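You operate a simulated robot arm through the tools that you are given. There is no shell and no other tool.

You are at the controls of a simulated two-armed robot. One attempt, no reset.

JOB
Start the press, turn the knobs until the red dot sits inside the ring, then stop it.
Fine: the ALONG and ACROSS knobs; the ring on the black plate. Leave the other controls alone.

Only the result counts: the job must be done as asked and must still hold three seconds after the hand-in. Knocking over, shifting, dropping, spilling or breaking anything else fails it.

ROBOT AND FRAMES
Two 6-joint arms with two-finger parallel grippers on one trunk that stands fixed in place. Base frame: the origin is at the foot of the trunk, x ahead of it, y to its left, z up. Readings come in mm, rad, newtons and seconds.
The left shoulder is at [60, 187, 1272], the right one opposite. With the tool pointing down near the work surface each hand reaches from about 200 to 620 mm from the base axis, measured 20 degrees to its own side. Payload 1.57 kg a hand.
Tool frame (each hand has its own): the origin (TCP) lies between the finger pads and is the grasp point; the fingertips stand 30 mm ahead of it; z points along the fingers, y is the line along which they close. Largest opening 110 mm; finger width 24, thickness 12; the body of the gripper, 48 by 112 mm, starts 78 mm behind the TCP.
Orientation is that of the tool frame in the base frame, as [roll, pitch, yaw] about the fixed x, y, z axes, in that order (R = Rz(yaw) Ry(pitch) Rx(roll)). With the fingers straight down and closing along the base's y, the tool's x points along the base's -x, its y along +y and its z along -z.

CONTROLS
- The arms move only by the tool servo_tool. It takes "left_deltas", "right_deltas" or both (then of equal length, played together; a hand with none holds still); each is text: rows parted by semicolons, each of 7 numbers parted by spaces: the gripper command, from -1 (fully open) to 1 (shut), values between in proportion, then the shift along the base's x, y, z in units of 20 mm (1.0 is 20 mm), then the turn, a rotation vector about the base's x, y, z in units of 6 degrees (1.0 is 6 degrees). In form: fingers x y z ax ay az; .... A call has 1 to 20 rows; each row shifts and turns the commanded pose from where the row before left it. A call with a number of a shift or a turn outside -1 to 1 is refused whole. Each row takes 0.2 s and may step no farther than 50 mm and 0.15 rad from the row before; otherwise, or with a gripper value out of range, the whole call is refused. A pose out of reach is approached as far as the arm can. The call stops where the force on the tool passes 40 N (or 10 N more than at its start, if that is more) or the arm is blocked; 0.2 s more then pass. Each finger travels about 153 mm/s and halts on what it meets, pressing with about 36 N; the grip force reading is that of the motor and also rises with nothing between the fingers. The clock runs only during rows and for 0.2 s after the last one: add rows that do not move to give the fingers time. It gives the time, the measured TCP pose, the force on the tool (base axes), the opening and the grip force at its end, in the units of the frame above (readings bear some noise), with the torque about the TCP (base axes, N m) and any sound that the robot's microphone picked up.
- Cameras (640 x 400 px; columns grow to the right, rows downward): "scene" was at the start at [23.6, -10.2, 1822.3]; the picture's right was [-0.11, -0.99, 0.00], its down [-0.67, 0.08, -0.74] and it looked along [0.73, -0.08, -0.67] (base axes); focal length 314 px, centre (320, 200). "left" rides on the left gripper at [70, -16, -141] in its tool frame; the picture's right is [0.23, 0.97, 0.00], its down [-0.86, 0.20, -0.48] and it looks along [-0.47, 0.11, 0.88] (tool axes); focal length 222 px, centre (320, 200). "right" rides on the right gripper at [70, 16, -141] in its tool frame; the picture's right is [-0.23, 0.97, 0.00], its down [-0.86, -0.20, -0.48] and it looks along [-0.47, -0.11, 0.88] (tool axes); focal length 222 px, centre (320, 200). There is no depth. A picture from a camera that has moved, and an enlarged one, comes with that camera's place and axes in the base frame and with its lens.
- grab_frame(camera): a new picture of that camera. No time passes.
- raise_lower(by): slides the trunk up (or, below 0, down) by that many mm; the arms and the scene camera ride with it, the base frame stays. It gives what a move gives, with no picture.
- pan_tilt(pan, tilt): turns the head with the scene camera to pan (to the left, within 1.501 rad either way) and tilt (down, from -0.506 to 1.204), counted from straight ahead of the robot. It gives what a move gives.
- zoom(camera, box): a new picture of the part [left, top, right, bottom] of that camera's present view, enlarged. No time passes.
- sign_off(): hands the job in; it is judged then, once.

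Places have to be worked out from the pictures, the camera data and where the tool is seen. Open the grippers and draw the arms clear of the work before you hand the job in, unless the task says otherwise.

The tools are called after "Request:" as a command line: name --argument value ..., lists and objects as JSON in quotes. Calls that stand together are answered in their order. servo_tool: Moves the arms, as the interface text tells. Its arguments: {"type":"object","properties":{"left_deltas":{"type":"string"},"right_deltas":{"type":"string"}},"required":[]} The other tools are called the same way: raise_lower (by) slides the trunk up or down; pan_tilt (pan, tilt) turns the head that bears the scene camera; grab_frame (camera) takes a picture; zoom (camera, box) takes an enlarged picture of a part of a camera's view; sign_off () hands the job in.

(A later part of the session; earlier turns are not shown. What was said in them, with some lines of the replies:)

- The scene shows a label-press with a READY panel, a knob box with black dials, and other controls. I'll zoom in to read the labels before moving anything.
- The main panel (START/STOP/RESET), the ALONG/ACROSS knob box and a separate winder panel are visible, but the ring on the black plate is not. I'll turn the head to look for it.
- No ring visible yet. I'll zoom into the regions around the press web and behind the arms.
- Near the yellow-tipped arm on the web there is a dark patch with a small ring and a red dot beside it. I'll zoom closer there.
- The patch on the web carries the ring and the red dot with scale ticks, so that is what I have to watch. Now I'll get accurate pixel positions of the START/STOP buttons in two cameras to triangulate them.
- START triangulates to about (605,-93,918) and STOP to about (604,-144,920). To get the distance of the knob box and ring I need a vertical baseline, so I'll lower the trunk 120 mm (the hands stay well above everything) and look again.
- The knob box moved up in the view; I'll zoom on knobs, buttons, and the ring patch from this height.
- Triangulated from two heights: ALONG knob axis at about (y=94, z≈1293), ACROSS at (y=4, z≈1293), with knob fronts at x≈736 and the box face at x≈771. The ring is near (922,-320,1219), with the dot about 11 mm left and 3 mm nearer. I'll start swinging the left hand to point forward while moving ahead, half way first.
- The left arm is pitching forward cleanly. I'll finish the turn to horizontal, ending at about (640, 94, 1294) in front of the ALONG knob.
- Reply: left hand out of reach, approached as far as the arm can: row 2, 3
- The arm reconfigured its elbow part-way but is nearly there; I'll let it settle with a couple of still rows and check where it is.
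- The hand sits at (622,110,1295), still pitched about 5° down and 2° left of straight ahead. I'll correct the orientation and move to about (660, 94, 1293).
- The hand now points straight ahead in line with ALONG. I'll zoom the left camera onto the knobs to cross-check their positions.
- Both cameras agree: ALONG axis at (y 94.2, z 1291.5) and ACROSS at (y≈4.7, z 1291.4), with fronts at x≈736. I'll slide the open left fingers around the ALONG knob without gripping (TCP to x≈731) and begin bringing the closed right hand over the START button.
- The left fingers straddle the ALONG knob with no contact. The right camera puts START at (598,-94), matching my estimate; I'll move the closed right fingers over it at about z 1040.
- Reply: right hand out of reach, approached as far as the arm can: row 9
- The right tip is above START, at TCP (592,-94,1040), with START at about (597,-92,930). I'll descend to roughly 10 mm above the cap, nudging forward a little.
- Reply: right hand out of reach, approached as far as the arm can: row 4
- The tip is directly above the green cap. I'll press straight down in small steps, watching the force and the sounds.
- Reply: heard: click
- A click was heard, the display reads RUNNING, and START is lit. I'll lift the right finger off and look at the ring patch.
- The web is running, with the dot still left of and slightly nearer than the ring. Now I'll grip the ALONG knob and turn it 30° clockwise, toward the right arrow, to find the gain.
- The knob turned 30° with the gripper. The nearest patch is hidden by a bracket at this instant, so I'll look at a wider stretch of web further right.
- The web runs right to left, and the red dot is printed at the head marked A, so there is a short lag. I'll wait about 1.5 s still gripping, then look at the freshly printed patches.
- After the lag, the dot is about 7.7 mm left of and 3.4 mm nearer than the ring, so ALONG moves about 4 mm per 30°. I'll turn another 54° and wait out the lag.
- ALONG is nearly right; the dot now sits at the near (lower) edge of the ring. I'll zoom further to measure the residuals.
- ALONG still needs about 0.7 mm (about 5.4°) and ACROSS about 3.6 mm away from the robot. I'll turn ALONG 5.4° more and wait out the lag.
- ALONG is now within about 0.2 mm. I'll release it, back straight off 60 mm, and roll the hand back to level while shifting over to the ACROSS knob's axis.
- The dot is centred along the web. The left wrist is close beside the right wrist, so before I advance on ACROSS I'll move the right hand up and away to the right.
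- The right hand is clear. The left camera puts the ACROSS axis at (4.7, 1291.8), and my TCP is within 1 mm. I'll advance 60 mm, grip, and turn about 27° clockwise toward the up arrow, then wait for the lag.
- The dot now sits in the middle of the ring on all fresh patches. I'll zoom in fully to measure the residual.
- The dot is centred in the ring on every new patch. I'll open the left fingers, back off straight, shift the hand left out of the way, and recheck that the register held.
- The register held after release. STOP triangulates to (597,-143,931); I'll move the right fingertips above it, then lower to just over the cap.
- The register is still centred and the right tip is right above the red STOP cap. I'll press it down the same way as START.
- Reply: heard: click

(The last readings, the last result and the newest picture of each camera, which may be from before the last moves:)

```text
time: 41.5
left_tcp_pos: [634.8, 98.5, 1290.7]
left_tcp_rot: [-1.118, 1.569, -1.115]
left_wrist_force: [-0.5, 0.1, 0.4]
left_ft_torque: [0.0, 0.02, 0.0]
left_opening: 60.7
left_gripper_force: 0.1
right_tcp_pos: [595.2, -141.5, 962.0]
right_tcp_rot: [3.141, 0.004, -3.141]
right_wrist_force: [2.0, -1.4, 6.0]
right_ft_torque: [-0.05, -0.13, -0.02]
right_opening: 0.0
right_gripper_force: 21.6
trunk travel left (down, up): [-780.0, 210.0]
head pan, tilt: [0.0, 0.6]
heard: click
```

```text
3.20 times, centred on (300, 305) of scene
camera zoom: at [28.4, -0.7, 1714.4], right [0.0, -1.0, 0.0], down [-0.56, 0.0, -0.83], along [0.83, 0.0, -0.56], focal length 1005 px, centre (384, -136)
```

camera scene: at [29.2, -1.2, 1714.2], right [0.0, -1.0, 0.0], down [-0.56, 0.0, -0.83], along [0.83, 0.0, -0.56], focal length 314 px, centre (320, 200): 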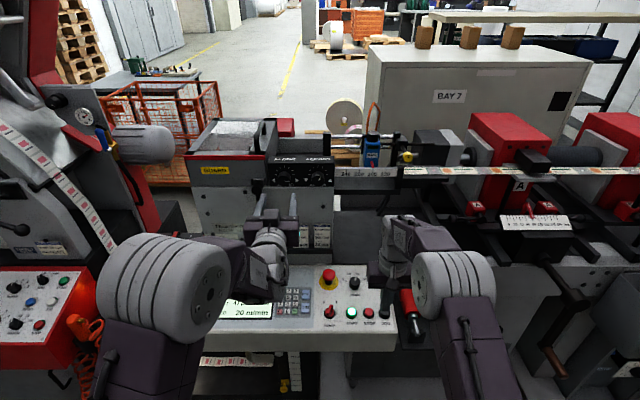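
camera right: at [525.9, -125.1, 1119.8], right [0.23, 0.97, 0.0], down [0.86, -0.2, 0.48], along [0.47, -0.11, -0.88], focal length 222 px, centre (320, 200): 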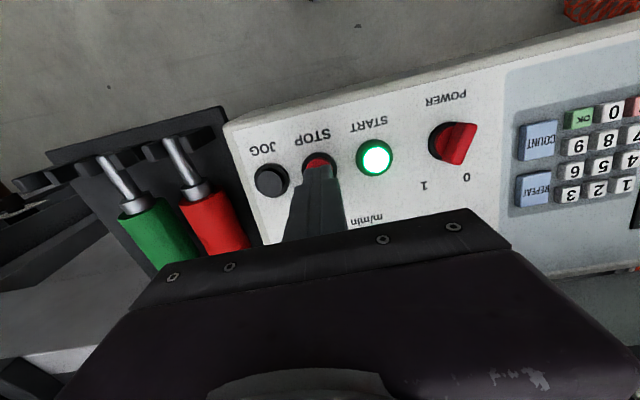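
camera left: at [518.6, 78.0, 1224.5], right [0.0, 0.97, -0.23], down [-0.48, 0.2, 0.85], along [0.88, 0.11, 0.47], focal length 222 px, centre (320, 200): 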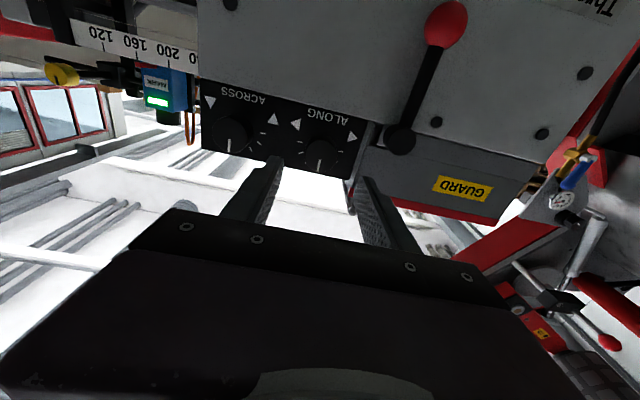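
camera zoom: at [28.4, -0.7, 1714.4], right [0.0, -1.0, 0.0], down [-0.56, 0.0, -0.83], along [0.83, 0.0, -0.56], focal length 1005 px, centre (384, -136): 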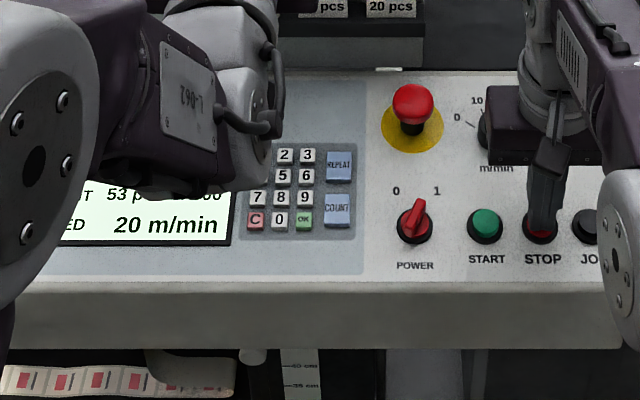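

A click was heard and the START lamp went out. I'll lift the right hand off and back, draw the left hand back a bit, and open both grippers.

Request:
servo_tool --right_deltas "1 0 0 0.6 0 0 0; 1 0 0 0.9 0 0 0; 1 0 0 0.9 0 0 0; 1 -0.5 -0.3 0.9 0 0 0; 1 -0.9 -0.3 0.9 0 0 0; 1 -0.9 -0.3 0.9 0 0 0; 1 -0.9 -0.3 0.9 0 0 0; -1 -0.9 -0.3 0.9 0 0 0; -1 -0.9 -0.2 0.9 0 0 0; -1 0 0 0 0 0 0; -1 0 0 0 0 0 0" --left_deltas "-0.1 0 0 0 0 0 0; -0.1 0 0 0 0 0 0; -0.1 -0.5 0.2 0 0 0 0; -0.1 -0.5 0.2 0 0 0 0; -0.5 0 0 0 0 0 0; -1 0 0 0 0 0 0; -1 0 0 0 0 0 0; -1 0 0 0 0 0 0; -1 0 0 0 0 0 0; -1 0 0 0 0 0 0; -1 0 0 0 0 0 0"

Request:
grab_frame --camera "scene"

Request:
grab_frame --camera "right"

Request:
zoom --camera "scene" --box '[395, 150, 555, 200]'

```text
time: 43.9
left_tcp_pos: [615.5, 107.6, 1290.8]
left_tcp_rot: [-1.456, 1.568, -1.454]
left_wrist_force: [-0.5, 0.3, 0.2]
left_ft_torque: [0.05, 0.02, 0.02]
left_opening: 109.8
left_gripper_force: 0.0
right_tcp_pos: [494.6, -176.0, 1117.2]
right_tcp_rot: [-3.141, 0.0, -3.141]
right_wrist_force: [1.1, 0.1, -0.8]
right_ft_torque: [0.03, 0.03, -0.02]
right_opening: 109.9
right_gripper_force: 0.0
trunk travel left (down, up): [-780.0, 210.0]
head pan, tilt: [0.0, 0.6]
```

```text
taken
camera scene: at [29.6, -0.8, 1714.2], right [0.0, -1.0, 0.0], down [-0.57, 0.0, -0.82], along [0.82, 0.0, -0.57], focal length 314 px, centre (320, 200)
```

scene: 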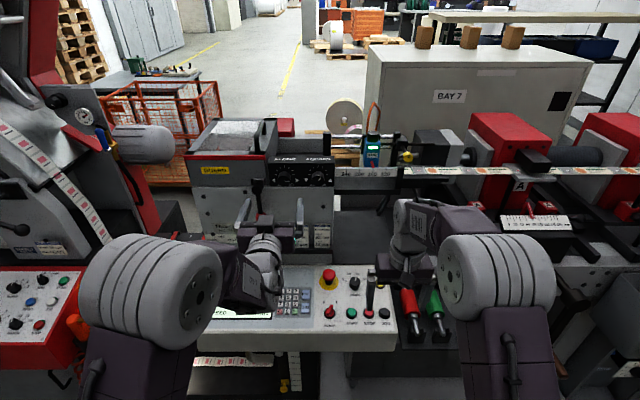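

```text
taken
camera right: at [425.6, -159.8, 1259.9], right [0.23, 0.97, 0.0], down [0.86, -0.2, 0.48], along [0.47, -0.11, -0.88], focal length 222 px, centre (320, 200)
```

right: 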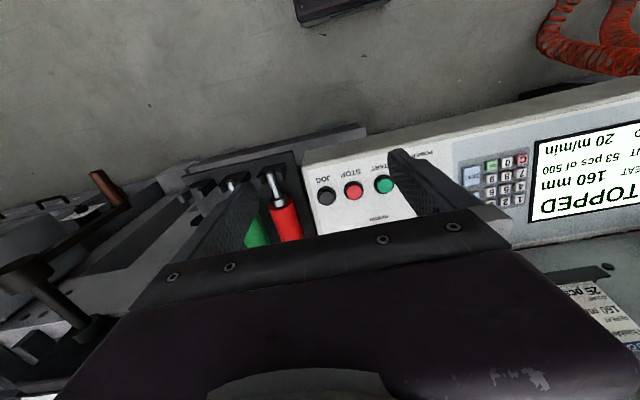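

```text
4.00 times, centred on (475, 175) of scene
camera zoom: at [29.6, -0.8, 1714.2], right [0.0, -1.0, 0.0], down [-0.57, 0.0, -0.82], along [0.82, 0.0, -0.57], focal length 1256 px, centre (-300, 300)
```

zoom: 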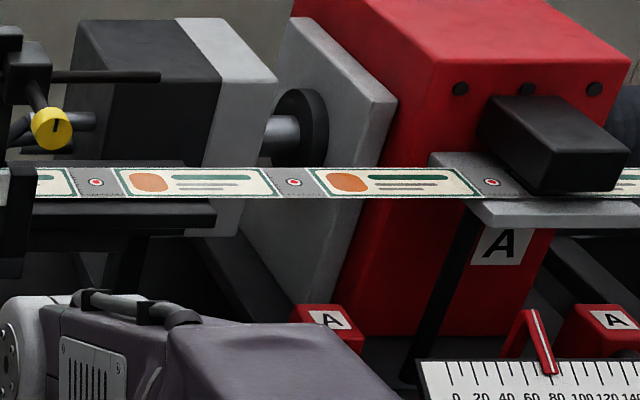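

The display says STOPPED at 53 pcs and the patches show the dot centred. I'll draw both hands a little further back and make a final close check.

Request:
servo_tool --right_deltas "-1 -0.8 0 0.8 0 0 0; -1 -0.8 0 0.8 0 0 0; -1 -0.8 0 0.8 0 0 0; -1 -0.8 0 0.8 0 0 0; -1 0 0 0 0 0 0; -1 0 0 0 0 0 0" --left_deltas "-1 -0.5 0.3 0 0 0 0; -1 -0.5 0.3 0 0 0 0; -1 -0.5 0.3 0 0 0 0; -1 0 0 0 0 0 0; -1 0 0 0 0 0 0; -1 0 0 0 0 0 0"

Request:
grab_frame --camera "scene"

Request:
zoom --camera "scene" --box '[411, 164, 427, 174]'

Request:
zoom --camera "scene" --box '[260, 145, 340, 195]'

Request:
grab_frame --camera "right"

```text
time: 45.3
left_tcp_pos: [585.0, 120.9, 1292.7]
left_tcp_rot: [2.157, 1.567, 2.165]
left_wrist_force: [-0.2, -0.4, 0.3]
left_ft_torque: [0.0, 0.01, 0.03]
left_opening: 109.8
left_gripper_force: 0.1
left hand out of reach, approached as far as the arm can: row 3
right_tcp_pos: [431.3, -175.8, 1180.8]
right_tcp_rot: [3.141, -0.001, 3.141]
right_wrist_force: [-0.3, 0.2, -0.9]
right_ft_torque: [-0.02, 0.0, 0.01]
right_opening: 109.9
right_gripper_force: 0.0
trunk travel left (down, up): [-780.0, 210.0]
head pan, tilt: [0.0, 0.6]
```

```text
taken
camera scene: at [29.5, -0.8, 1714.2], right [0.0, -1.0, 0.0], down [-0.57, 0.0, -0.82], along [0.82, 0.0, -0.57], focal length 314 px, centre (320, 200)
```

scene: 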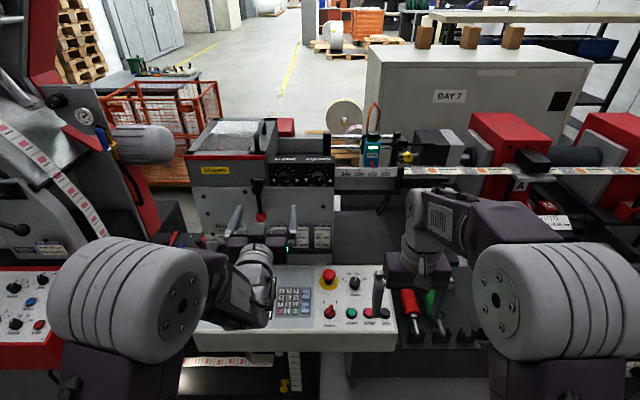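

```text
16.00 times, centred on (419, 169) of scene
camera zoom: at [29.5, -0.8, 1714.2], right [0.0, -1.0, 0.0], down [-0.57, 0.0, -0.82], along [0.82, 0.0, -0.57], focal length 5026 px, centre (-1264, 696)
```

zoom: 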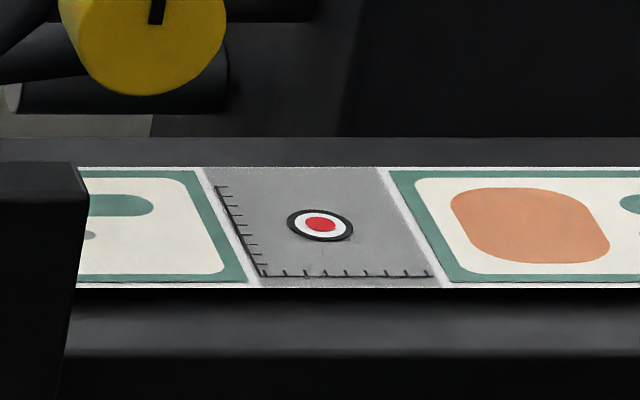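

```text
8.00 times, centred on (300, 170) of scene
camera zoom: at [29.5, -0.8, 1714.2], right [0.0, -1.0, 0.0], down [-0.57, 0.0, -0.82], along [0.82, 0.0, -0.57], focal length 2513 px, centre (480, 440)
```

zoom: 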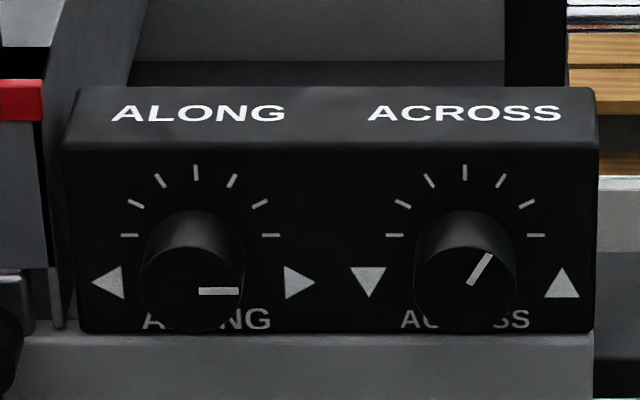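

```text
taken
camera right: at [361.7, -159.6, 1324.0], right [0.23, 0.97, 0.0], down [0.86, -0.2, 0.48], along [0.47, -0.11, -0.88], focal length 222 px, centre (320, 200)
```

right: 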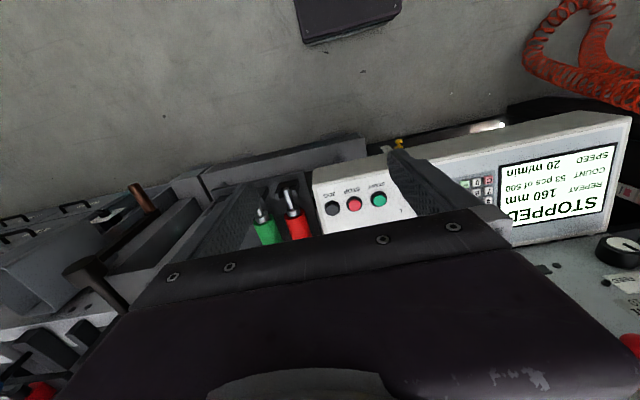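

The press is STOPPED, the red dot sits centred in the ring, both knobs are free, and both grippers are open and clear of the work. I'm handing in.

Request:
sign_off

```text
The job is handed in.
```

The press was started, the red dot was brought inside the ring, and the press was stopped. The job is handed in.

- **Start:** the right hand pressed START; there was a click and the display changed to RUNNING.
- **Knobs:** the left hand turned ALONG about 89° clockwise and ACROSS about 27° clockwise. New prints showed the dot centred in the ring, and it stayed there after I let go of the knobs.
- **Stop:** the right hand pressed STOP; there was a click and the display read STOPPED at 53 of 500 pieces.

A last close look after stopping still showed the dot centred. I touched only START, STOP, ALONG and ACROSS. Both grippers were open and drawn back from the knobs and panel at hand-in. I have no judging result back, only confirmation that it was handed in.
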